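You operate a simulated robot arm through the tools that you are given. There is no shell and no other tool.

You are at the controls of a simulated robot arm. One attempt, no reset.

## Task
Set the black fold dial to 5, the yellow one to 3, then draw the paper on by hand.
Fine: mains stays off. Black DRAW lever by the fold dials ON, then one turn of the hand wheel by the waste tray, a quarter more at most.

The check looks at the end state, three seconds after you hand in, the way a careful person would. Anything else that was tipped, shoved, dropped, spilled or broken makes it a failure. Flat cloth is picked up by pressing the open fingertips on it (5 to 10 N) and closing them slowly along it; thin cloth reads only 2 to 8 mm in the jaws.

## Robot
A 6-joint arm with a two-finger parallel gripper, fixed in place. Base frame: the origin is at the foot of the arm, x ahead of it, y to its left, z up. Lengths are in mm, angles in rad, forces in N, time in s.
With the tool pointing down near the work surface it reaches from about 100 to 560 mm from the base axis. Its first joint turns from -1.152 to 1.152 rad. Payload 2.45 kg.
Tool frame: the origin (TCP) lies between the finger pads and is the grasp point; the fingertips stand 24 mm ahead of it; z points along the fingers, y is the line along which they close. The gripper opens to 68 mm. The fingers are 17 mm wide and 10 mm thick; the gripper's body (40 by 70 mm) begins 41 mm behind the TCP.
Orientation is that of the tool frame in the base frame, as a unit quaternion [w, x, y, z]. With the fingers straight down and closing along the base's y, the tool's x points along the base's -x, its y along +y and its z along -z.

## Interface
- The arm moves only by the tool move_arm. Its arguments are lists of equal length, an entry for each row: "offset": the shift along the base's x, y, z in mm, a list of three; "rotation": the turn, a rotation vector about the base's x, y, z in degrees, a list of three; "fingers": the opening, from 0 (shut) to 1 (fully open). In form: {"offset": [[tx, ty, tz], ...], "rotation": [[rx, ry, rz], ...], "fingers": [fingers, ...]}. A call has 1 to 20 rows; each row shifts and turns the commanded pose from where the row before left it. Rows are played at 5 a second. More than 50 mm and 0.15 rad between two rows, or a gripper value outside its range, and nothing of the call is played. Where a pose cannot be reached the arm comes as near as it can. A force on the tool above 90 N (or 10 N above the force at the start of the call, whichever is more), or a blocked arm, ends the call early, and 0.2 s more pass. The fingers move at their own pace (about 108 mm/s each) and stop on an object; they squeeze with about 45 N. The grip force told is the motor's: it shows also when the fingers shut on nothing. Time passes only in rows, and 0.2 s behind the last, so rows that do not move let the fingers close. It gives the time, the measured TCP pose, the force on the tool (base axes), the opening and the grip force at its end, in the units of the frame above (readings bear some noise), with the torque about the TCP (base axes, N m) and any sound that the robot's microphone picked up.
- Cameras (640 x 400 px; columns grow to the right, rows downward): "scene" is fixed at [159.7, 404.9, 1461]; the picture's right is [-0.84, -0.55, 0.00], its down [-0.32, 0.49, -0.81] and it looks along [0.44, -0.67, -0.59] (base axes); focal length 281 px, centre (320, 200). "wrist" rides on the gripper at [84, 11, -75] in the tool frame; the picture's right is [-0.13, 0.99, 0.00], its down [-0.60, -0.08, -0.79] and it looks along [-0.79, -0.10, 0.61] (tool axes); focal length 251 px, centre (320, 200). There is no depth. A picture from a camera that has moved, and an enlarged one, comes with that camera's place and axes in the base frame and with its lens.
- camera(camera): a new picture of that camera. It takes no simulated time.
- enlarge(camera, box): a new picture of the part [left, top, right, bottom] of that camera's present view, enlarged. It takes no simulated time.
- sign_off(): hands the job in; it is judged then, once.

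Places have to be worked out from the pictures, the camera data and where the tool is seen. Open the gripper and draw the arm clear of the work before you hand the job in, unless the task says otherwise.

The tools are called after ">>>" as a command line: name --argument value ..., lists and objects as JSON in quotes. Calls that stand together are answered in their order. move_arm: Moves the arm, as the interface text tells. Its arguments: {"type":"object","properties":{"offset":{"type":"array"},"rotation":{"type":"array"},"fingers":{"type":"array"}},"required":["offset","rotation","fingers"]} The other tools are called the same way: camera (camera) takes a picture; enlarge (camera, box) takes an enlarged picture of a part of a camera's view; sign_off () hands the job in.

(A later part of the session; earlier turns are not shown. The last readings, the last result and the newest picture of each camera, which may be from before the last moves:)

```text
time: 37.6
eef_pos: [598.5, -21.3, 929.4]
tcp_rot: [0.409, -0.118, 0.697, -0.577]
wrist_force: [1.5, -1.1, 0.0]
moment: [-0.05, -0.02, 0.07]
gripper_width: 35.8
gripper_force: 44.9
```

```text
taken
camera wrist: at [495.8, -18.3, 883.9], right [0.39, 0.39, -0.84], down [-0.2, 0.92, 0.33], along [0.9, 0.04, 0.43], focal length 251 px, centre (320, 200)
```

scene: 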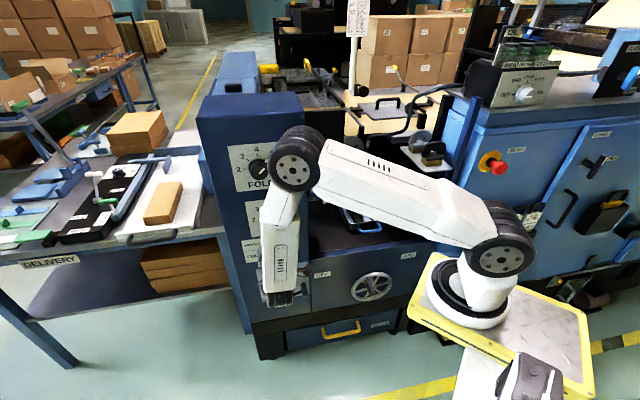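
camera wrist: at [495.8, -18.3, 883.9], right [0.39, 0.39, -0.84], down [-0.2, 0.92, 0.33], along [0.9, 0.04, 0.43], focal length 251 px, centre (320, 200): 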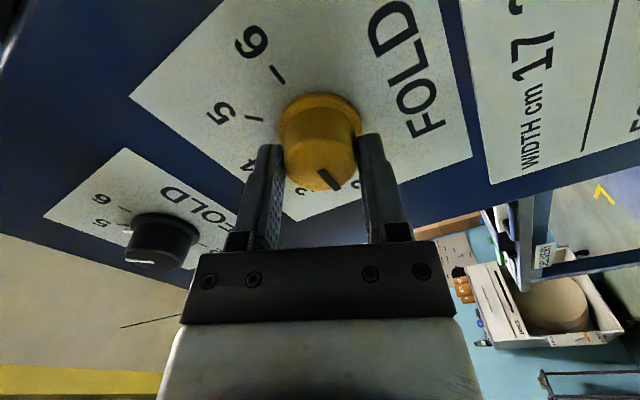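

The yellow knob is gripped at 35.8 mm with almost no side load. I'll turn 46° clockwise and check.

>>> move_arm --offset '[[0, 0, 0], [0, 0, 0], [0, 0, 0], [0, 0, 0], [0, 0, 0], [0, 0, 0], [0, 0, 0]]' --rotation '[[5.42, -5.42, 0], [5.42, -5.42, 0], [5.42, -5.42, 0], [5.42, -5.42, 0], [5.42, -5.42, 0], [5.42, -5.42, 0], [0, 0, 0]]' --fingers '[0.4, 0.4, 0.4, 0.4, 0.4, 0.4, 0.4]'

>>> enlarge --camera "wrist" --box '[180, 0, 450, 220]'

>>> enlarge --camera "scene" --box '[230, 190, 330, 252]'

```text
time: 39.2
eef_pos: [600.4, -21.0, 928.5]
tcp_rot: [0.602, 0.164, 0.688, -0.37]
wrist_force: [28.4, -10.2, -10.7]
moment: [0.54, 0.49, 0.19]
gripper_width: 36.0
gripper_force: 44.9
```

```text
1.82 times, centred on (315, 110) of wrist
camera zoom: at [535.2, 21.4, 846.3], right [0.69, 0.7, -0.19], down [-0.48, 0.64, 0.6], along [0.54, -0.33, 0.78], focal length 457 px, centre (329, 364)
```

zoom: 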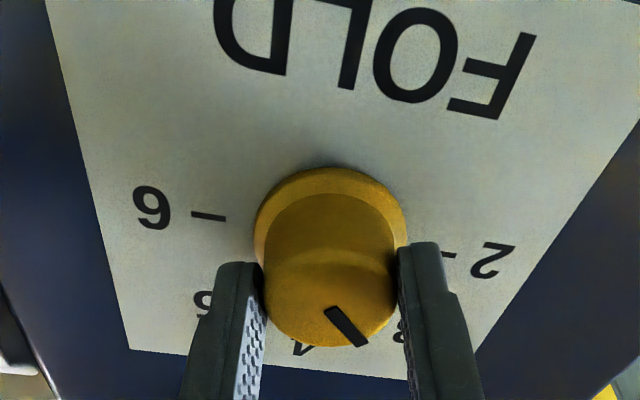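

```text
6.40 times, centred on (280, 221) of scene
camera zoom: at [160.8, 404.6, 1460.9], right [-0.84, -0.55, 0.0], down [-0.32, 0.49, -0.81], along [0.44, -0.67, -0.59], focal length 1799 px, centre (576, 66)
```

zoom: 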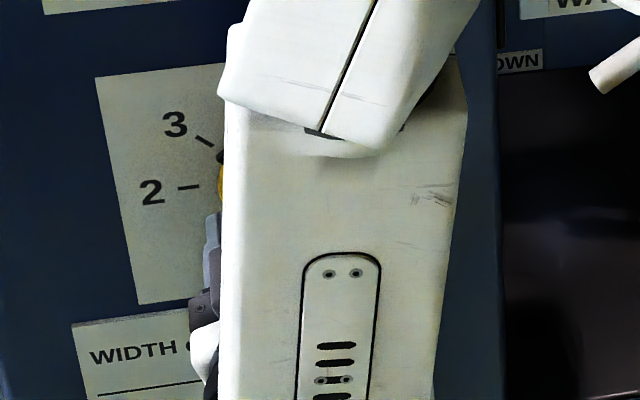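

The pointer now reads about 135°, right at the 3 tick. I'll release, back off to the right and verify.

>>> move_arm --offset '[[0, 0, 0], [0, 0, 0], [-7, 7, 0], [-7, 7, 0], [-7, 7, 0], [-7, 7, 0], [-7, 7, 0], [-7, 7, 0]]' --rotation '[[0, 0, 0], [0, 0, 0], [0, 0, 0], [0, 0, 0], [0, 0, 0], [0, 0, 0], [0, 0, 0], [0, 0, 0]]' --fingers '[1, 1, 1, 1, 1, 1, 1, 1]'

>>> move_arm --offset '[[-14, -7, 0], [-15, -8, 0], [-15, -8, 0], [-15, -8, 0], [-15, -8, 0]]' --rotation '[[0, 0, 0], [0, 0, 0], [0, 0, 0], [0, 0, 0], [0, 0, 0]]' --fingers '[1, 1, 1, 1, 1]'

>>> camera --camera "scene"

>>> camera --camera "wrist"

>>> enlarge --camera "scene" --box '[230, 190, 330, 252]'

```text
time: 41.0
eef_pos: [557.5, 20.4, 930.5]
tcp_rot: [0.602, 0.162, 0.688, -0.371]
wrist_force: [0.6, 0.0, -0.3]
moment: [0.01, 0.02, 0.02]
gripper_width: 68.0
gripper_force: 0.2
```

```text
time: 42.2
eef_pos: [483.3, -18.4, 930.4]
tcp_rot: [0.602, 0.163, 0.688, -0.371]
wrist_force: [0.0, -0.7, -0.6]
moment: [-0.04, -0.02, -0.01]
gripper_width: 67.9
gripper_force: 0.1
```

```text
taken
```

scene: 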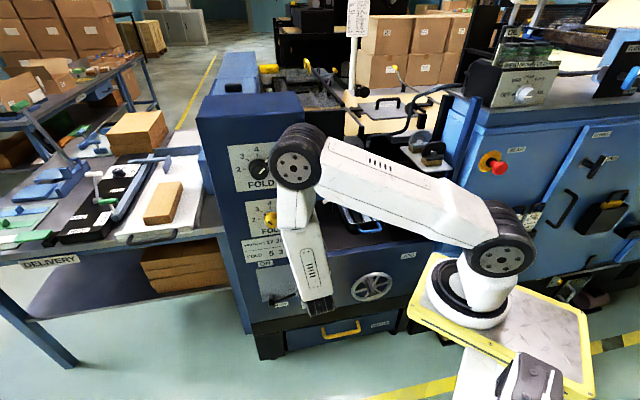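

```text
taken
camera wrist: at [417.2, 23.7, 847.6], right [0.69, 0.69, -0.19], down [-0.48, 0.64, 0.6], along [0.54, -0.32, 0.78], focal length 251 px, centre (320, 200)
```

wrist: 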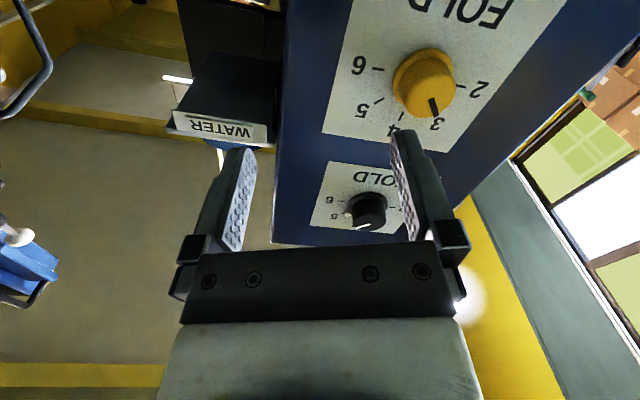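

```text
6.40 times, centred on (280, 221) of scene
camera zoom: at [159.7, 404.9, 1461.0], right [-0.84, -0.55, 0.0], down [-0.32, 0.49, -0.81], along [0.44, -0.67, -0.59], focal length 1799 px, centre (576, 66)
```

zoom: 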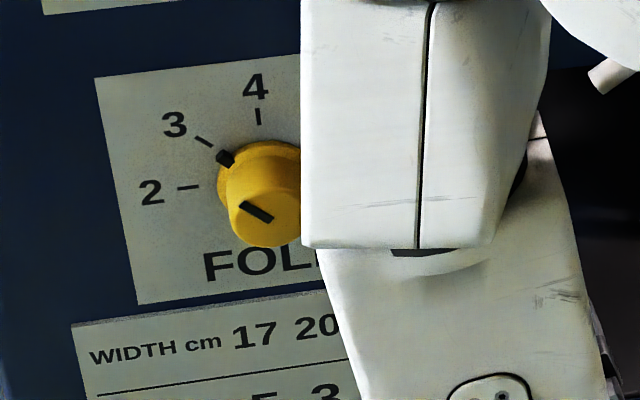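

Both dials are confirmed, black on 5 and yellow on 3. Next is the DRAW lever: I'll undo the roll, pitch the tool 45° downward (which also points the wrist camera straight at the panel) and start coming down.

>>> move_arm --offset '[[0, 5, 0], [0, 5, 0], [0, 5, 0], [0, 3, -5], [0, 3, -5], [0, 3, -5], [0, 3, -5], [0, 3, -5], [0, 3, -5]]' --rotation '[[4.31, -4.31, 0], [4.31, -4.31, 0], [4.31, -4.31, 0], [5.303, 5.303, 0], [5.303, 5.303, 0], [5.303, 5.303, 0], [5.303, 5.303, 0], [5.303, 5.303, 0], [5.303, 5.303, 0]]' --fingers '[1, 1, 1, 1, 1, 1, 1, 1, 1]'

>>> camera --camera "scene"

>>> camera --camera "wrist"

```text
time: 44.2
eef_pos: [555.2, 49.3, 935.4]
tcp_rot: [0.353, 0.352, 0.854, -0.147]
wrist_force: [-0.2, -0.1, -0.1]
moment: [0.01, -0.01, 0.03]
gripper_width: 68.1
gripper_force: 0.1
out of reach, approached as far as the arm can: row 1, 2, 3
```

```text
taken
```

scene: 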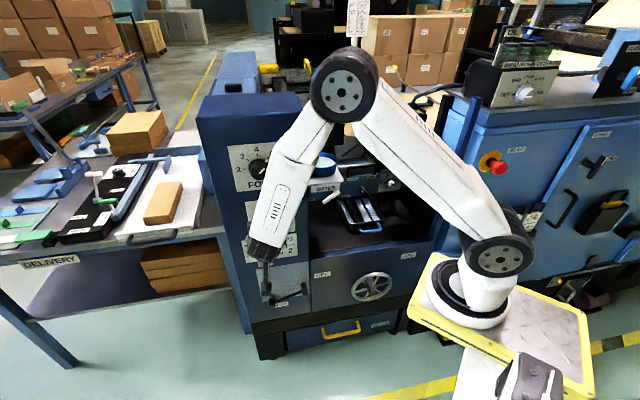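

```text
taken
camera wrist: at [482.9, 137.0, 929.4], right [0.76, 0.64, 0.09], down [-0.15, 0.04, 0.99], along [0.63, -0.77, 0.12], focal length 251 px, centre (320, 200)
```

wrist: 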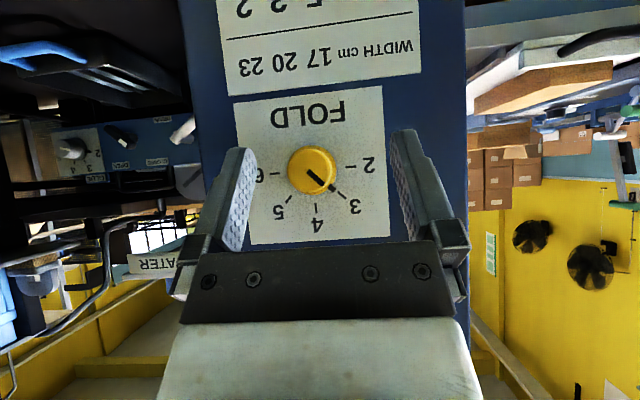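

Yellow reads 3 cleanly. The level pose with no roll was out of reach there, so the arm settled further left, but the 45° pitch is fine. I'll descend to lever height, standing off the panel.

>>> move_arm --offset '[[-3.9, -0.6, -23.8], [-3.9, -0.6, -23.8], [-3.9, -0.6, -23.8], [-3.9, -0.6, -23.8], [-3.9, -0.6, -23.8], [-3.9, -0.6, -23.8], [-3.9, -0.6, -23.8], [-3.9, -0.6, -23.8]]' --rotation '[[0, 0, 0], [0, 0, 0], [0, 0, 0], [0, 0, 0], [0, 0, 0], [0, 0, 0], [0, 0, 0], [0, 0, 0]]' --fingers '[1, 1, 1, 1, 1, 1, 1, 1]'

>>> camera --camera "scene"

>>> camera --camera "wrist"

```text
time: 46.0
eef_pos: [542.1, 53.1, 748.0]
tcp_rot: [0.352, 0.352, 0.854, -0.149]
wrist_force: [0.1, 0.0, -0.4]
moment: [0.03, 0.02, 0.02]
gripper_width: 68.1
gripper_force: 0.0
out of reach, approached as far as the arm can: row 7, 8
```

```text
taken
```

scene: 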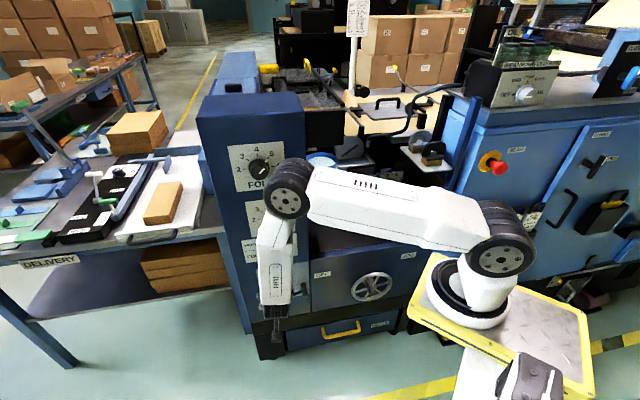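

```text
taken
camera wrist: at [470.2, 140.9, 742.4], right [0.77, 0.64, 0.08], down [-0.15, 0.04, 0.99], along [0.63, -0.77, 0.13], focal length 251 px, centre (320, 200)
```

wrist: 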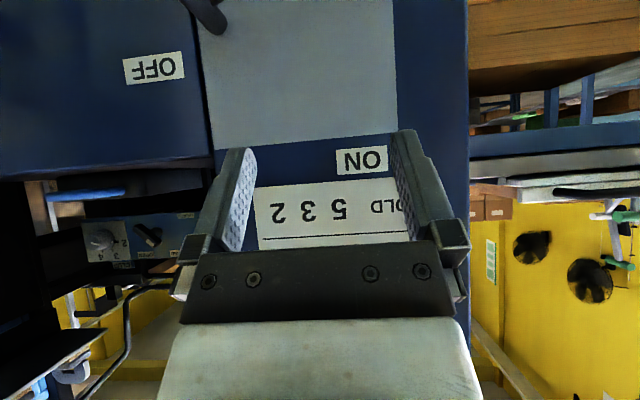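

The last rows were flagged as out of reach, and those limits seem tied to wrist roll. I'll rise a little and roll the tool counter-clockwise in free space to see whether that gives the wrist more range.

>>> move_arm --offset '[[-4, 4, 10], [-4, 4, 10], [-4, 4, 0], [0, 0, 0], [0, 0, 0], [0, 0, 0], [0, 0, 0], [0, 0, 0], [0, 0, 0], [0, 0, 0], [0, 0, 0], [0, 0, 0]]' --rotation '[[-3.75, 3.75, 5.303], [-3.75, 3.75, 5.303], [-3.75, 3.75, 5.303], [-3.75, 3.75, 5.303], [-3.75, 3.75, 5.303], [-3.75, 3.75, 5.303], [-3.75, 3.75, 5.303], [-3.75, 3.75, 5.303], [-3.75, 3.75, 5.303], [-3.75, 3.75, 5.303], [-3.75, 3.75, 5.303], [-3.75, 3.75, 5.303]]' --fingers '[1, 1, 1, 1, 1, 1, 1, 1, 1, 1, 1, 1]'

>>> camera --camera "scene"

>>> camera --camera "wrist"

```text
time: 48.6
eef_pos: [530.2, 64.7, 770.4]
tcp_rot: [0.146, -0.355, 0.853, -0.353]
wrist_force: [0.2, 0.2, -0.1]
moment: [-0.02, -0.01, -0.02]
gripper_width: 68.1
gripper_force: 0.1
```

```text
taken
```

scene: 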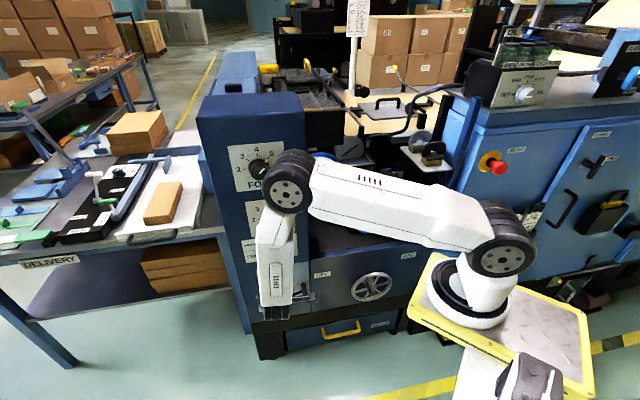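

```text
taken
camera wrist: at [426.8, 48.7, 815.6], right [-0.41, 0.59, -0.7], down [0.07, 0.79, 0.62], along [0.91, 0.2, -0.36], focal length 251 px, centre (320, 200)
```

wrist: 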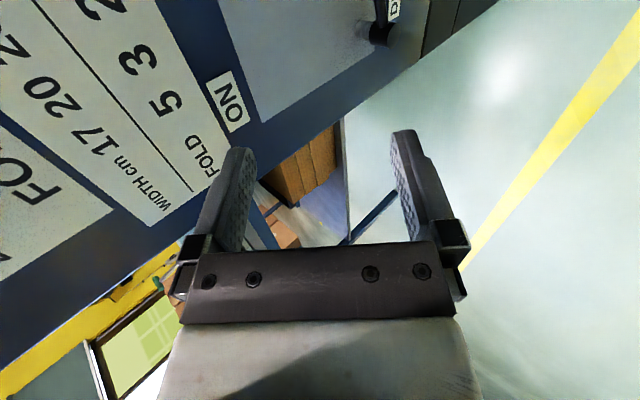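

The roll worked as a pure wrist turn with everything in reach. I'll continue another 90°, which brings the camera above the gripper and keeps the fingers symmetric.

>>> move_arm --offset '[[0, 0, 0], [0, 0, 0], [0, 0, 0], [0, 0, 0], [0, 0, 0], [0, 0, 0], [0, 0, 0], [0, 0, 0], [0, 0, 0], [0, 0, 0], [0, 0, 0], [0, 0, 0]]' --rotation '[[-3.75, 3.75, 5.303], [-3.75, 3.75, 5.303], [-3.75, 3.75, 5.303], [-3.75, 3.75, 5.303], [-3.75, 3.75, 5.303], [-3.75, 3.75, 5.303], [-3.75, 3.75, 5.303], [-3.75, 3.75, 5.303], [-3.75, 3.75, 5.303], [-3.75, 3.75, 5.303], [-3.75, 3.75, 5.303], [-3.75, 3.75, 5.303]]' --fingers '[1, 1, 1, 1, 1, 1, 1, 1, 1, 1, 1, 1]'

>>> camera --camera "scene"

>>> camera --camera "wrist"

```text
time: 51.2
eef_pos: [530.0, 63.4, 768.9]
tcp_rot: [0.147, 0.854, -0.352, 0.353]
wrist_force: [0.6, 0.2, -0.4]
moment: [0.01, 0.0, 0.01]
gripper_width: 68.3
gripper_force: 0.0
```

```text
taken
```

scene: 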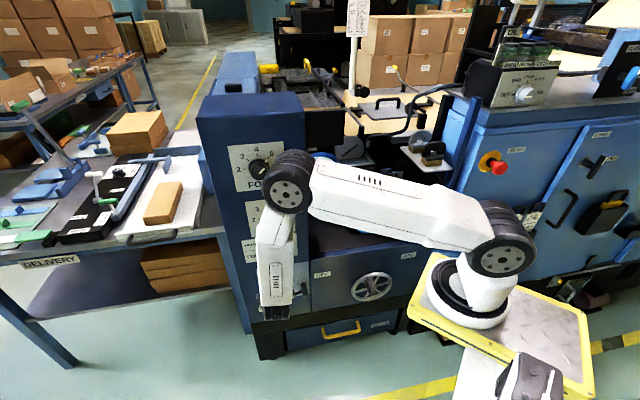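

```text
taken
camera wrist: at [526.1, 52.6, 882.0], right [-0.76, -0.64, -0.09], down [-0.64, 0.75, 0.13], along [-0.02, 0.16, -0.99], focal length 251 px, centre (320, 200)
```

wrist: 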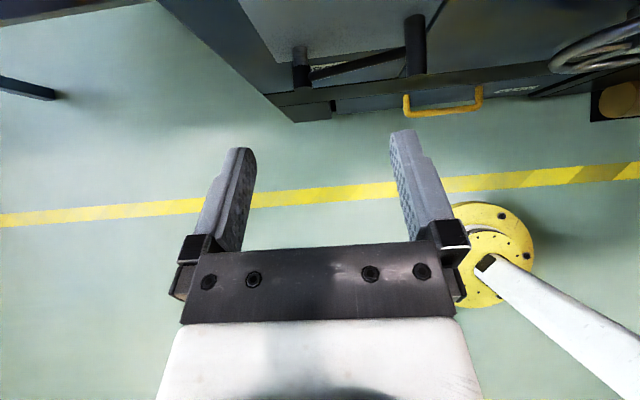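

Now the wrist camera looks straight down and sees the lever and its peg from above. I'll enlarge to locate them.

>>> enlarge --camera "wrist" --box '[230, 0, 490, 130]'

>>> enlarge --camera "scene" --box '[240, 250, 330, 320]'

```text
2.46 times, centred on (360, 65) of wrist
camera zoom: at [526.1, 52.6, 882.0], right [-0.76, -0.64, -0.09], down [-0.64, 0.75, 0.13], along [-0.02, 0.16, -0.99], focal length 619 px, centre (222, 532)
```

zoom: 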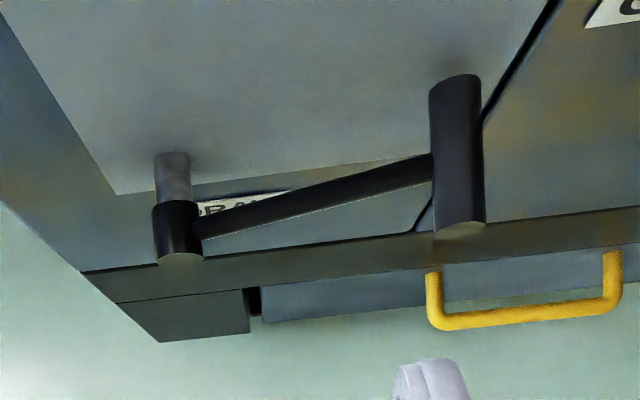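

```text
5.71 times, centred on (285, 285) of scene
camera zoom: at [159.7, 404.9, 1461.0], right [-0.84, -0.55, 0.0], down [-0.32, 0.49, -0.81], along [0.44, -0.67, -0.59], focal length 1606 px, centre (520, -286)
```

zoom: 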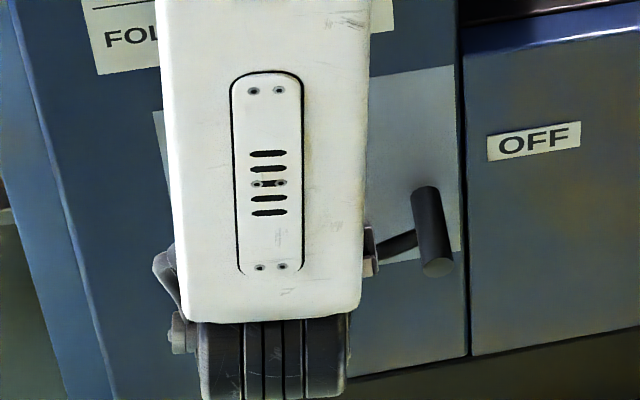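

The peg runs from about w -466 to -412 at (u -330, z 614), with the lever arm joining at mid-length, so I can grip its outer 18 mm with a level tool. I'll level the tool here and see if that stays in reach.

>>> move_arm --offset '[[0, 0, 0], [0, 0, 0], [0, 0, 0], [0, 0, 0], [0, 0, 0], [0, 0, 0]]' --rotation '[[-5.303, -5.303, 0], [-5.303, -5.303, 0], [-5.303, -5.303, 0], [-5.303, -5.303, 0], [-5.303, -5.303, 0], [-5.303, -5.303, 0]]' --fingers '[1, 1, 1, 1, 1, 1]'

>>> camera --camera "scene"

>>> camera --camera "wrist"

```text
time: 52.6
eef_pos: [530.6, 64.3, 768.5]
tcp_rot: [0.27, 0.654, -0.27, 0.653]
wrist_force: [0.2, 0.3, -0.6]
moment: [-0.01, 0.0, -0.04]
gripper_width: 68.2
gripper_force: 0.1
```

```text
taken
```

scene: 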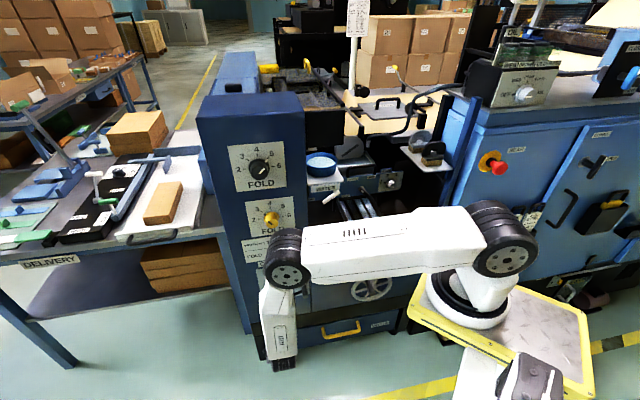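

```text
taken
camera wrist: at [468.4, 110.5, 853.7], right [-0.7, -0.7, -0.13], down [-0.5, 0.62, -0.6], along [0.5, -0.36, -0.79], focal length 251 px, centre (320, 200)
```

wrist: 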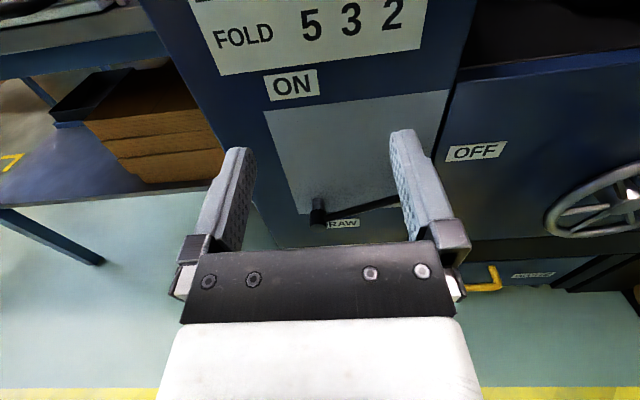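

Level tool with the camera on top is reachable and the view is upright. I'll descend to a standoff in front of the lever peg.

>>> move_arm --offset '[[-7.1, -8.9, -19.3], [-7.1, -8.9, -19.3], [-7.1, -8.9, -19.3], [-7.1, -8.9, -19.3], [-7.1, -8.9, -19.3], [-7.1, -8.9, -19.3], [-7.1, -8.9, -19.3], [-7.2, -9, -19.3]]' --rotation '[[0, 0, 0], [0, 0, 0], [0, 0, 0], [0, 0, 0], [0, 0, 0], [0, 0, 0], [0, 0, 0], [0, 0, 0]]' --fingers '[1, 1, 1, 1, 1, 1, 1, 1]'

>>> camera --camera "scene"

>>> camera --camera "wrist"

```text
time: 54.5
eef_pos: [475.4, -7.3, 615.8]
tcp_rot: [0.271, 0.653, -0.271, 0.653]
wrist_force: [0.1, -0.1, 0.3]
moment: [0.01, 0.01, 0.01]
gripper_width: 68.1
gripper_force: 0.0
```

```text
taken
```

scene: 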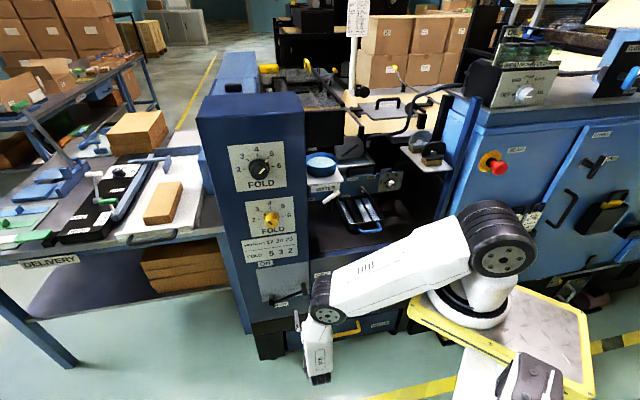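

```text
taken
camera wrist: at [412.7, 39.4, 699.6], right [-0.7, -0.7, -0.13], down [-0.51, 0.62, -0.6], along [0.5, -0.36, -0.79], focal length 251 px, centre (320, 200)
```

wrist: 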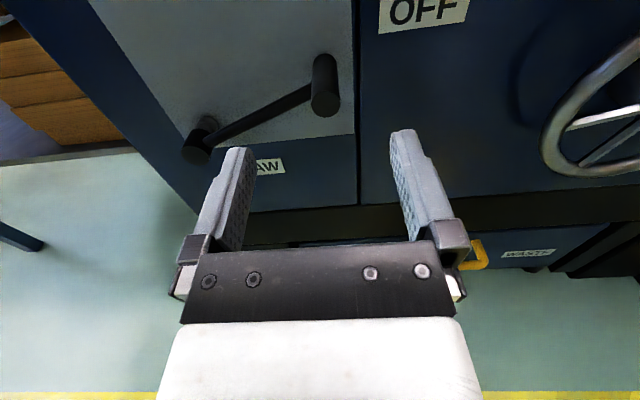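

I refine the peg's outer end to (u -328, w -410, z 610). I'll advance with open fingers so the tips stop just short of the lever arm, then close on the peg's outer part.

>>> move_arm --offset '[[7, -7.7, -1], [7, -7.7, -1], [7, -7.7, -1], [7, -7.7, -1], [7, -7.7, -1], [7, -7.8, -0.8]]' --rotation '[[0, 0, 0], [0, 0, 0], [0, 0, 0], [0, 0, 0], [0, 0, 0], [0, 0, 0]]' --fingers '[1, 1, 1, 1, 1, 1]'

>>> camera --camera "wrist"

>>> enlarge --camera "scene" --box '[240, 250, 370, 350]'

```text
time: 55.9
eef_pos: [515.4, -54.9, 608.0]
tcp_rot: [0.27, 0.654, -0.271, 0.653]
wrist_force: [-0.5, -0.9, -0.4]
moment: [-0.04, -0.04, -0.02]
gripper_width: 68.4
gripper_force: 0.1
```

```text
taken
camera wrist: at [454.4, -8.4, 693.5], right [-0.7, -0.7, -0.13], down [-0.51, 0.62, -0.6], along [0.5, -0.36, -0.79], focal length 251 px, centre (320, 200)
```

wrist: 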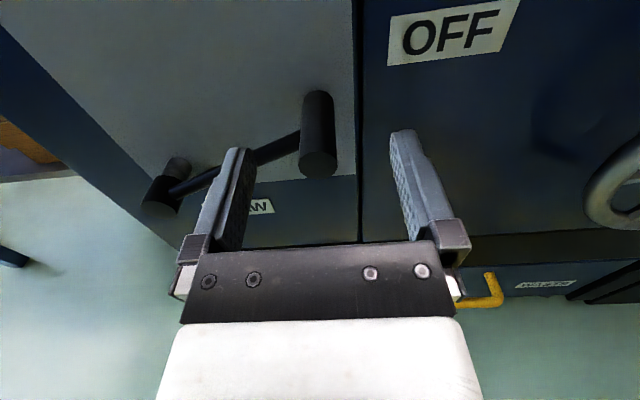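

```text
4.00 times, centred on (305, 300) of scene
camera zoom: at [159.7, 404.9, 1461.0], right [-0.84, -0.55, 0.0], down [-0.32, 0.49, -0.81], along [0.44, -0.67, -0.59], focal length 1124 px, centre (380, -200)
```

zoom: 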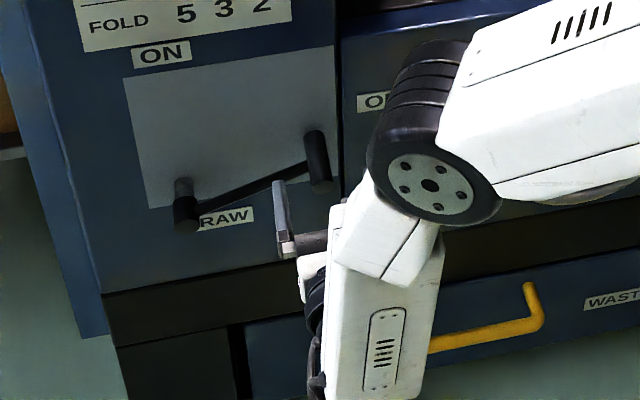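

The peg lies between the fingers with its end about 8 mm ahead of the TCP. I'll close on it and check.

>>> move_arm --offset '[[0.7, -0.7, 2], [0, 0, 0], [0, 0, 0], [0, 0, 0], [0, 0, 0], [0, 0, 0]]' --rotation '[[0, 0, 0], [0, 0, 0], [0, 0, 0], [0, 0, 0], [0, 0, 0], [0, 0, 0]]' --fingers '[0.8, 0.6, 0.45, 0.35, 0.2, 0.15]'

>>> camera --camera "wrist"

```text
time: 57.2
eef_pos: [516.4, -54.2, 611.1]
tcp_rot: [0.268, 0.654, -0.27, 0.654]
wrist_force: [8.2, 9.4, -4.0]
moment: [0.3, 0.19, 0.22]
gripper_width: 19.0
gripper_force: 37.1
```

```text
taken
camera wrist: at [455.7, -8.1, 695.8], right [-0.7, -0.7, -0.13], down [-0.51, 0.62, -0.6], along [0.5, -0.36, -0.79], focal length 251 px, centre (320, 200)
```

wrist: 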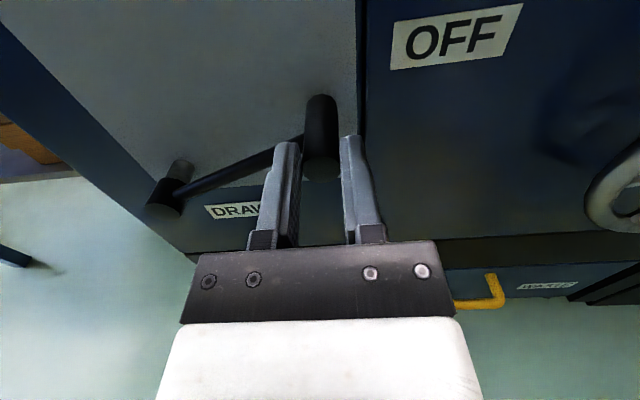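

The peg is held at 19 mm. With the pivot near (u -449, z 565) and a radius of about 130 mm, I'll move the first 28° of the counter-clockwise arc and read the forces.

>>> move_arm --offset '[[4.5, 4.5, 14.3], [5.7, 5.7, 13.5], [6.9, 6.9, 12.3], [7.8, 7.8, 11.2]]' --rotation '[[0, 0, 0], [0, 0, 0], [0, 0, 0], [0, 0, 0]]' --fingers '[0.15, 0.15, 0.15, 0.15]'

>>> camera --camera "wrist"

```text
time: 58.2
eef_pos: [539.9, -31.7, 663.1]
tcp_rot: [0.274, 0.651, -0.272, 0.653]
wrist_force: [2.2, -22.7, 9.3]
moment: [-0.24, 0.16, 0.08]
gripper_width: 18.8
gripper_force: 36.0
```

```text
taken
camera wrist: at [478.1, 15.4, 747.8], right [-0.71, -0.7, -0.13], down [-0.5, 0.62, -0.61], along [0.5, -0.37, -0.78], focal length 251 px, centre (320, 200)
```

wrist: 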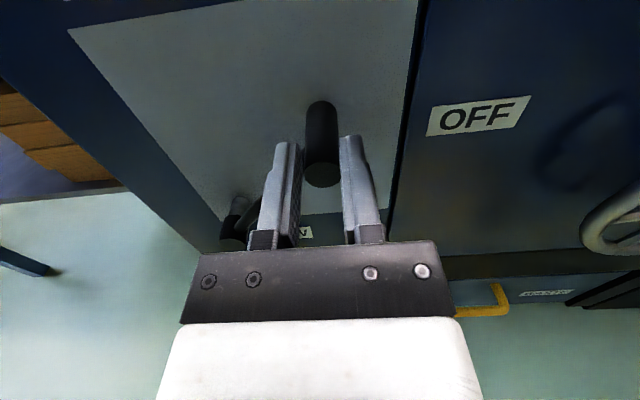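

The lever follows, with a modest outward load, so my radius is 1–2 mm small. I'll correct that and continue the arc to vertical.

>>> move_arm --offset '[[8.0, 8.0, 10.8], [9.5, 9.5, 8.2], [10.1, 10.1, 6.6], [10.6, 10.6, 4.8]]' --rotation '[[0, 0, 0], [0, 0, 0], [0, 0, 0], [0, 0, 0]]' --fingers '[0.15, 0.15, 0.15, 0.15]'

>>> camera --camera "wrist"

>>> enlarge --camera "scene" --box '[220, 230, 370, 345]'

```text
time: 59.2
eef_pos: [580.3, 10.0, 701.1]
tcp_rot: [0.272, 0.645, -0.27, 0.661]
wrist_force: [-12.0, -11.3, 57.4]
moment: [-0.68, -0.09, -0.44]
gripper_width: 14.7
gripper_force: 34.7
```

```text
taken
camera wrist: at [517.2, 57.6, 783.3], right [-0.7, -0.7, -0.14], down [-0.49, 0.61, -0.62], along [0.52, -0.37, -0.77], focal length 251 px, centre (320, 200)
```

wrist: 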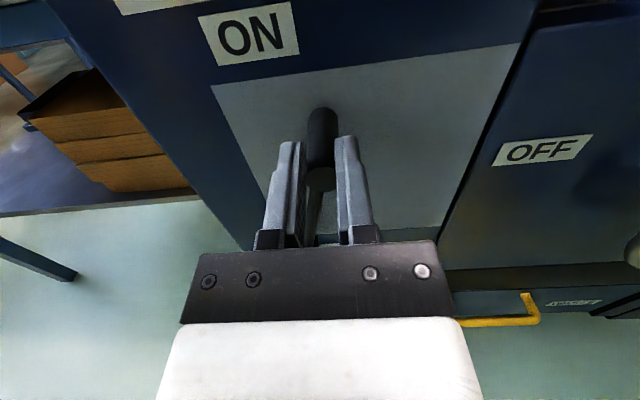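

```text
3.48 times, centred on (295, 288) of scene
camera zoom: at [158.4, 404.6, 1461.2], right [-0.84, -0.55, 0.0], down [-0.32, 0.49, -0.81], along [0.44, -0.67, -0.59], focal length 978 px, centre (407, -104)
```

zoom: 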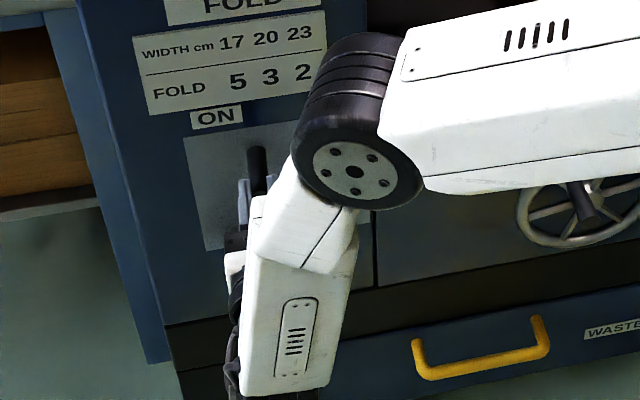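

The jaw reading fell to 14.7 mm with an upward push, so the fingers have ridden up over the peg; my correction was the wrong way. I'll open slightly and see where the lever rests.

>>> move_arm --offset '[[0, 0, -3], [0, 0, -3], [0, 0, 0]]' --rotation '[[0, 0, 0], [0, 0, 0], [0, 0, 0]]' --fingers '[0.5, 0.6, 0.6]'

>>> enlarge --camera "wrist" --box '[180, 60, 460, 240]'

>>> enlarge --camera "scene" --box '[250, 240, 320, 300]'

```text
time: 60.0
eef_pos: [579.2, 9.6, 687.3]
tcp_rot: [0.271, 0.654, -0.271, 0.652]
wrist_force: [0.0, -0.6, -0.4]
moment: [0.0, 0.01, 0.0]
gripper_width: 40.9
gripper_force: 0.0
```

```text
2.22 times, centred on (320, 150) of wrist
camera zoom: at [516.9, 55.4, 772.1], right [-0.7, -0.7, -0.13], down [-0.51, 0.62, -0.6], along [0.5, -0.36, -0.79], focal length 559 px, centre (320, 311)
```

zoom: 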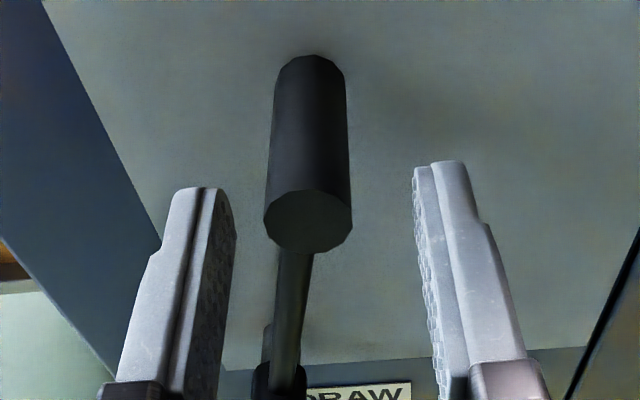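

```text
6.67 times, centred on (285, 270) of scene
camera zoom: at [159.7, 404.9, 1461.0], right [-0.84, -0.55, 0.0], down [-0.32, 0.49, -0.81], along [0.44, -0.67, -0.59], focal length 1874 px, centre (553, -267)
```

zoom: 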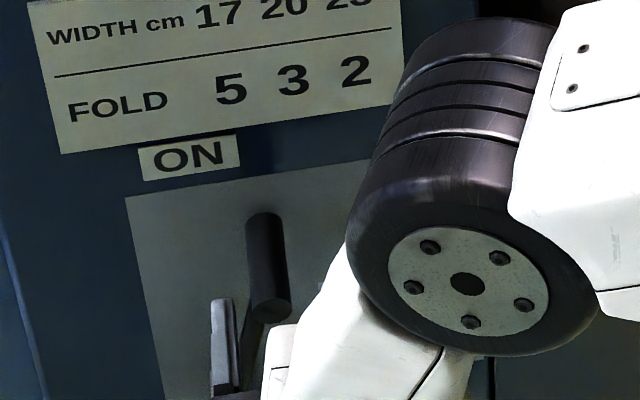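

The lever stays put at about 76° and needs roughly 14° more to point at ON. I'll re-centre 5 mm higher on the peg, grip again and finish the arc.

>>> move_arm --offset '[[0.3, 0.3, 5.3], [0, 0, 0], [0, 0, 0], [0, 0, 0], [0, 0, 0]]' --rotation '[[0, 0, 0], [0, 0, 0], [0, 0, 0], [0, 0, 0], [0, 0, 0]]' --fingers '[0.6, 0.4, 0.3, 0.2, 0.15]'

>>> move_arm --offset '[[5.5, 5.5, 1.6], [5.5, 5.5, 1.1], [5.5, 5.5, 0.6], [5.5, 5.5, 0.2], [0, 0, 0]]' --rotation '[[0, 0, 0], [0, 0, 0], [0, 0, 0], [0, 0, 0], [0, 0, 0]]' --fingers '[0.15, 0.15, 0.15, 0.15, 0.15]'

>>> enlarge --camera "wrist" --box '[180, 0, 460, 240]'

>>> enlarge --camera "scene" --box '[240, 240, 330, 310]'

```text
time: 61.2
eef_pos: [579.7, 9.5, 692.9]
tcp_rot: [0.271, 0.654, -0.271, 0.653]
wrist_force: [0.8, 1.5, 0.1]
moment: [0.16, 0.0, 0.03]
gripper_width: 19.5
gripper_force: 37.3
```

```text
time: 62.5
eef_pos: [603.5, 32.2, 696.9]
tcp_rot: [0.27, 0.654, -0.271, 0.653]
wrist_force: [-0.5, 1.2, 1.1]
moment: [-0.11, 0.18, -0.01]
gripper_width: 18.9
gripper_force: 37.3
```

```text
1.67 times, centred on (320, 120) of wrist
camera zoom: at [540.0, 78.0, 781.1], right [-0.7, -0.7, -0.13], down [-0.51, 0.62, -0.6], along [0.5, -0.36, -0.79], focal length 419 px, centre (320, 333)
```

zoom: 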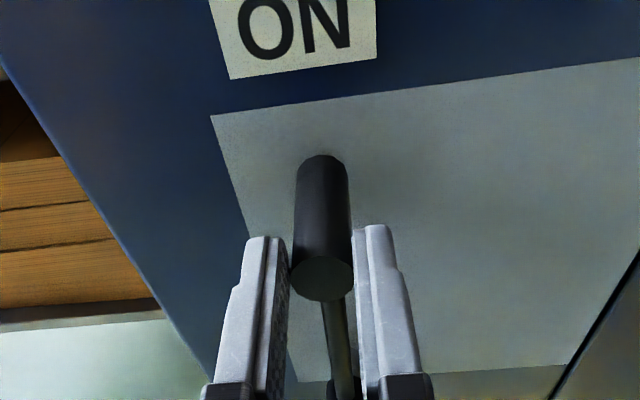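

```text
5.71 times, centred on (285, 275) of scene
camera zoom: at [159.7, 404.9, 1460.9], right [-0.84, -0.55, 0.0], down [-0.32, 0.49, -0.81], along [0.44, -0.67, -0.59], focal length 1606 px, centre (520, -229)
```

zoom: 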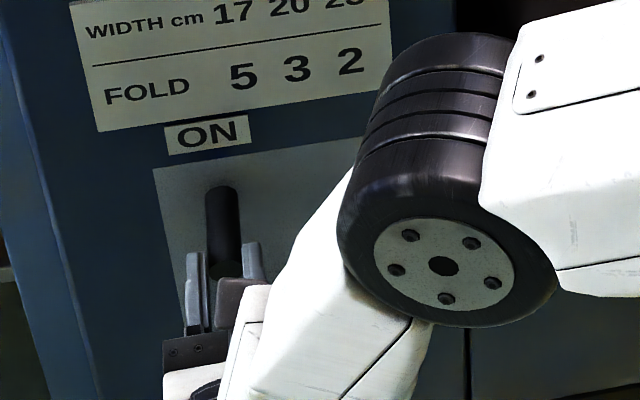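

The lever is upright under the ON label with no load on the tool. I'll nudge it 3 mm further to feel whether there's an end stop.

>>> move_arm --offset '[[1.1, 1.1, 0], [1.1, 1.1, 0], [0, 0, 0]]' --rotation '[[0, 0, 0], [0, 0, 0], [0, 0, 0]]' --fingers '[0.15, 0.15, 0.15]'

```text
time: 63.2
eef_pos: [604.0, 33.6, 695.6]
tcp_rot: [0.271, 0.653, -0.271, 0.653]
wrist_force: [-10.9, 5.0, 7.0]
moment: [-0.32, -0.2, -0.1]
gripper_width: 19.1
gripper_force: 37.0
```

A little resistance shows, which fits an end stop at ON. I'll release and back straight out, then verify.

>>> move_arm --offset '[[0, 0, 0], [0, 0, 0], [-7, 7, 0], [-7, 7, 0], [-7, 7, 0], [-7, 7, 0], [-7, 7, 0], [-7, 7, 0]]' --rotation '[[0, 0, 0], [0, 0, 0], [0, 0, 0], [0, 0, 0], [0, 0, 0], [0, 0, 0], [0, 0, 0], [0, 0, 0]]' --fingers '[0.6, 0.8, 0.8, 0.8, 0.8, 1, 1, 1]'

>>> move_arm --offset '[[-14, -6, 0], [-20, -14, -4], [-22, -18, -6], [-22, -18, -6], [-22, -18, -6], [-22, -18, -6]]' --rotation '[[0, 0, 0], [0, 0, 0], [0, 0, 0], [0, 0, 0], [0, 0, 0], [0, 0, 0]]' --fingers '[1, 1, 1, 1, 1, 1]'

>>> camera --camera "scene"

>>> camera --camera "wrist"

>>> enlarge --camera "scene" --box '[230, 230, 430, 355]'

```text
time: 65.0
eef_pos: [561.1, 75.0, 694.4]
tcp_rot: [0.27, 0.654, -0.271, 0.653]
wrist_force: [0.2, 0.0, -0.3]
moment: [0.02, 0.03, -0.01]
gripper_width: 68.2
gripper_force: 0.1
```

```text
time: 66.5
eef_pos: [439.1, -16.5, 667.4]
tcp_rot: [0.271, 0.654, -0.271, 0.652]
wrist_force: [0.6, 0.1, 0.0]
moment: [-0.03, 0.0, -0.03]
gripper_width: 68.2
gripper_force: 0.0
```

```text
taken
```

scene: 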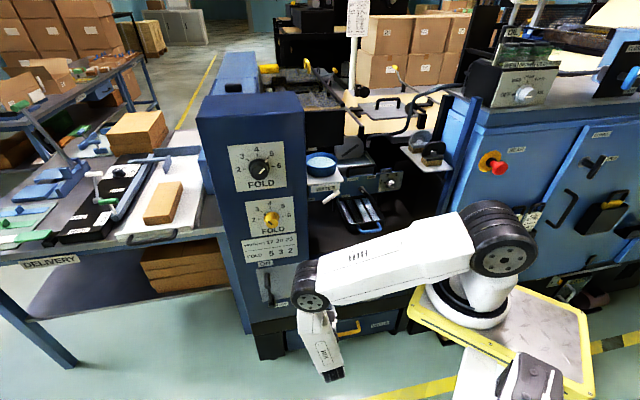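

```text
taken
camera wrist: at [377.7, 29.5, 752.4], right [-0.7, -0.7, -0.13], down [-0.51, 0.62, -0.6], along [0.5, -0.36, -0.79], focal length 251 px, centre (320, 200)
```

wrist: 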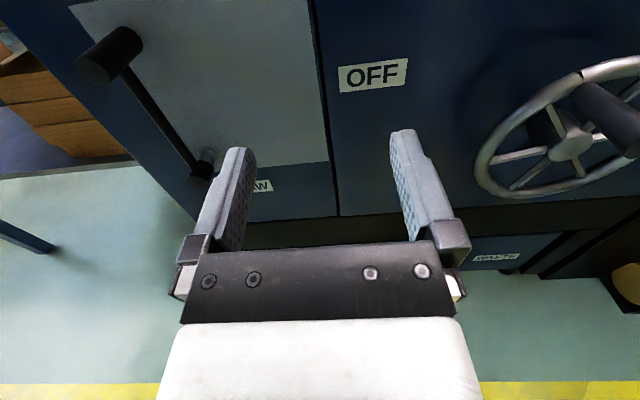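

```text
3.20 times, centred on (330, 292) of scene
camera zoom: at [159.7, 404.9, 1461.0], right [-0.84, -0.55, 0.0], down [-0.32, 0.49, -0.81], along [0.44, -0.67, -0.59], focal length 900 px, centre (288, -96)
```

zoom: 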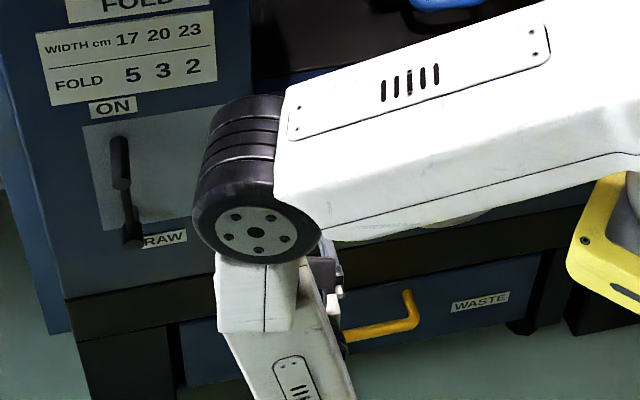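

The lever stands upright at ON. The hand wheel sits close to the robot, so there I'll work with the tool pointing down: I'll rise and pitch the tool to vertical first.

>>> move_arm --offset '[[0, 0, 18], [0, 0, 18], [0, 0, 18], [0, 0, 18], [0, 0, 18], [0, 0, 18], [0, 0, 15], [0, 0, 15], [0, 0, 15], [0, 0, 15], [0, 0, 15], [0, 0, 15]]' --rotation '[[5.303, 5.303, 0], [5.303, 5.303, 0], [5.303, 5.303, 0], [5.303, 5.303, 0], [5.303, 5.303, 0], [5.303, 5.303, 0], [5.303, 5.303, 0], [5.303, 5.303, 0], [5.303, 5.303, 0], [5.303, 5.303, 0], [5.303, 5.303, 0], [5.303, 5.303, 0]]' --fingers '[1, 1, 1, 1, 1, 1, 1, 1, 1, 1, 1, 1]'

>>> camera --camera "scene"

```text
time: 69.0
eef_pos: [436.0, -22.9, 849.0]
tcp_rot: [0.044, 0.921, -0.382, 0.056]
wrist_force: [-0.1, 0.1, -0.2]
moment: [-0.02, -0.01, -0.03]
gripper_width: 68.0
gripper_force: 0.1
out of reach, approached as far as the arm can: row 11, 12
```

```text
taken
```

scene: 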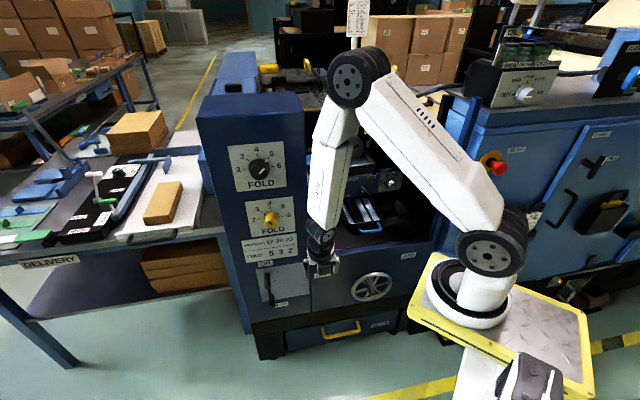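

The other end of the wrist range is close at this heading. I'll unroll the wrist by 180° about the tool axis in free space, so the camera faces away from the panel.

>>> move_arm --offset '[[0, 0, 0], [0, 0, 0], [0, 0, 0], [0, 0, 0], [0, 0, 0], [0, 0, 0], [0, 0, 0], [0, 0, 0], [0, 0, 0], [0, 0, 0], [0, 0, 0], [0, 0, 0]]' --rotation '[[0.52, -0.93, -7.41], [0.52, -0.93, -7.41], [0.52, -0.93, -7.41], [0.52, -0.93, -7.41], [0.52, -0.93, -7.41], [0.52, -0.93, -7.41], [0.52, -0.93, -7.41], [0.52, -0.93, -7.41], [0.52, -0.93, -7.41], [0.52, -0.93, -7.41], [0.52, -0.93, -7.41], [0.52, -0.93, -7.41]]' --fingers '[1, 1, 1, 1, 1, 1, 1, 1, 1, 1, 1, 1]'

>>> move_arm --offset '[[0, 0, 0], [0, 0, 0], [0, 0, 0], [0, 0, 0], [0, 0, 0], [0, 0, 0], [0, 0, 0], [0, 0, 0], [0, 0, 0], [0, 0, 0], [0, 0, 0], [0, 0, 0]]' --rotation '[[0.52, -0.93, -7.41], [0.52, -0.93, -7.41], [0.52, -0.93, -7.41], [0.52, -0.93, -7.41], [0.52, -0.93, -7.41], [0.52, -0.93, -7.41], [0.52, -0.93, -7.41], [0.52, -0.93, -7.41], [0.52, -0.93, -7.41], [0.52, -0.93, -7.41], [0.52, -0.93, -7.41], [0.52, -0.93, -7.41]]' --fingers '[1, 1, 1, 1, 1, 1, 1, 1, 1, 1, 1, 1]'

>>> camera --camera "scene"

>>> camera --camera "wrist"

```text
time: 71.7
eef_pos: [436.8, -22.8, 849.9]
tcp_rot: [0.007, -0.381, 0.922, -0.069]
wrist_force: [0.7, 0.5, 0.2]
moment: [-0.03, -0.01, 0.02]
gripper_width: 68.1
gripper_force: 0.1
```

```text
time: 74.2
eef_pos: [436.1, -23.4, 848.9]
tcp_rot: [0.055, 0.381, 0.922, -0.042]
wrist_force: [0.4, 0.7, -0.5]
moment: [-0.01, 0.01, -0.03]
gripper_width: 68.2
gripper_force: 0.0
```

```text
taken
```

scene: 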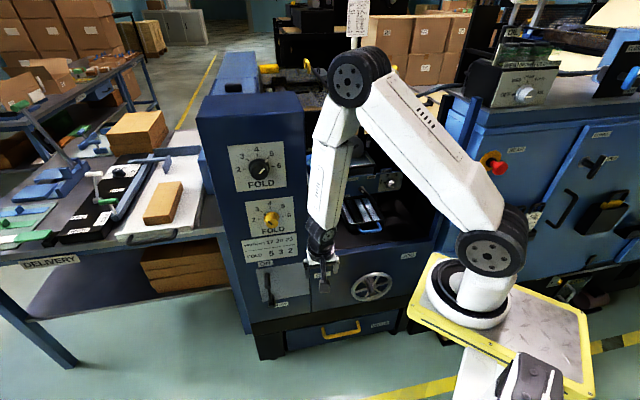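

```text
taken
camera wrist: at [378.7, 53.4, 912.6], right [0.79, 0.61, -0.02], down [0.31, -0.38, 0.87], along [0.52, -0.69, -0.49], focal length 251 px, centre (320, 200)
```

wrist: 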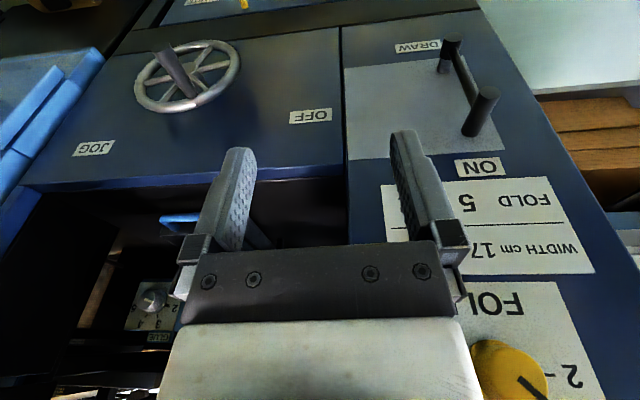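

The camera now faces the panel from the robot side. I'll enlarge the wheel to look for a direction mark and measure the crank.

>>> enlarge --camera "wrist" --box '[60, 0, 350, 180]'

>>> enlarge --camera "scene" --box '[310, 240, 430, 315]'

>>> enlarge --camera "scene" --box '[240, 240, 330, 310]'

```text
2.21 times, centred on (205, 90) of wrist
camera zoom: at [378.7, 53.4, 912.6], right [0.79, 0.61, -0.02], down [0.31, -0.38, 0.87], along [0.52, -0.69, -0.49], focal length 555 px, centre (574, 443)
```

zoom: 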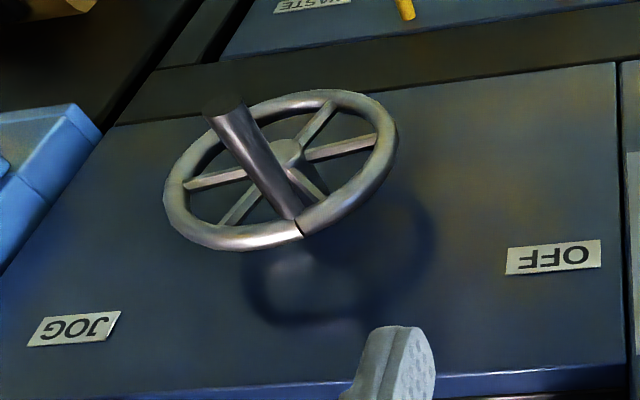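

```text
5.33 times, centred on (370, 278) of scene
camera zoom: at [159.7, 404.9, 1461.0], right [-0.84, -0.55, 0.0], down [-0.32, 0.49, -0.81], along [0.44, -0.67, -0.59], focal length 1499 px, centre (53, -213)
```

zoom: 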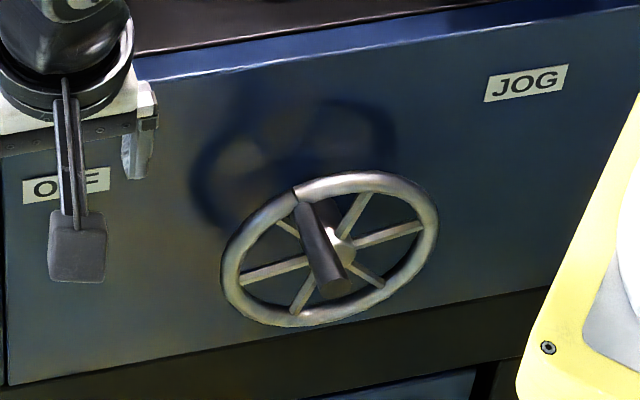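

```text
5.71 times, centred on (285, 275) of scene
camera zoom: at [159.7, 404.9, 1461.0], right [-0.84, -0.55, 0.0], down [-0.32, 0.49, -0.81], along [0.44, -0.67, -0.59], focal length 1606 px, centre (520, -229)
```

zoom: 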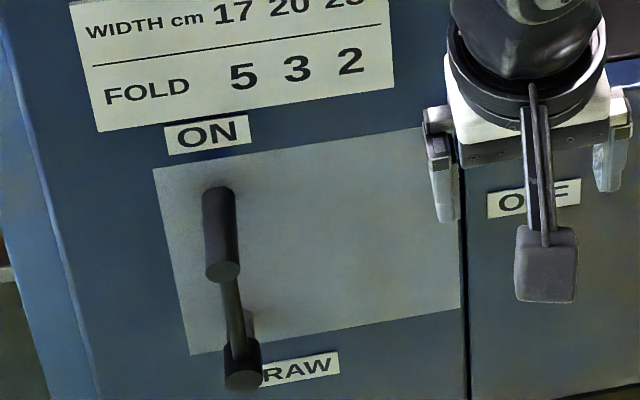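

The lever arm looks parallel to the panel's vertical, so it's fully ON. I place the crank peg at (u -100, z 622), w -435 to -367, about 20 mm thick, on a wheel centred near (u -72, z 569). I'll move to above the peg with the tool pitched about 20° in.

>>> move_arm --offset '[[-12.1, -15, -5], [-12.1, -15, -5], [-12.1, -15, -10], [-12.1, -15, -10], [-12.1, -15, -10], [-12.1, -15, -13], [-12.1, -15, -14], [-12.1, -15, -14], [-12.1, -15, -14], [-12.1, -15, -14]]' --rotation '[[1.41, -1.41, 0], [-4.35, -4.35, 0], [-4.35, -4.35, 0], [0, 0, 0], [0, 0, 0], [0, 0, 0], [0, 0, 0], [0, 0, 0], [0, 0, 0], [0, 0, 0]]' --fingers '[1, 1, 1, 1, 1, 1, 1, 1, 1, 1]'

>>> camera --camera "scene"

>>> camera --camera "wrist"

```text
time: 76.5
eef_pos: [429.8, -191.4, 828.5]
tcp_rot: [0.155, 0.375, 0.911, -0.075]
wrist_force: [0.6, -0.2, -0.9]
moment: [0.01, -0.02, 0.0]
gripper_width: 68.1
gripper_force: 0.1
out of reach, approached as far as the arm can: row 1, 2, 3, 4, 5, 6, 7, 8, 9, 10
```

```text
taken
```

scene: 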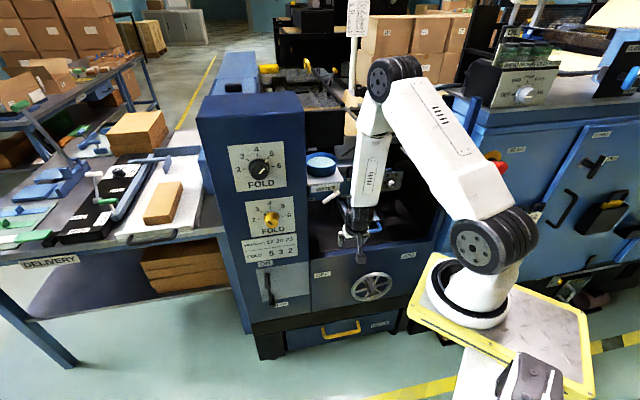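

```text
taken
camera wrist: at [362.5, -107.9, 871.3], right [0.79, 0.62, 0.03], down [0.17, -0.26, 0.95], along [0.59, -0.75, -0.31], focal length 251 px, centre (320, 200)
```

wrist: 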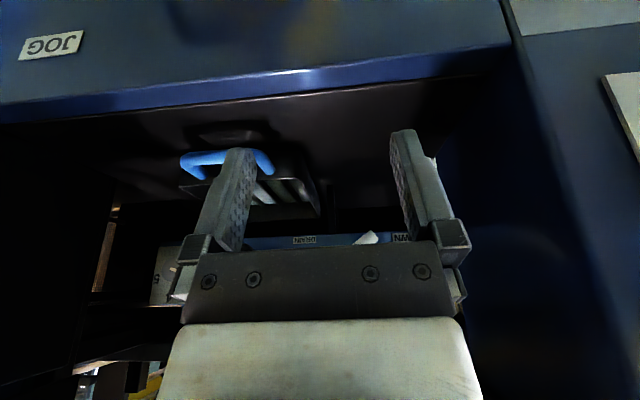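

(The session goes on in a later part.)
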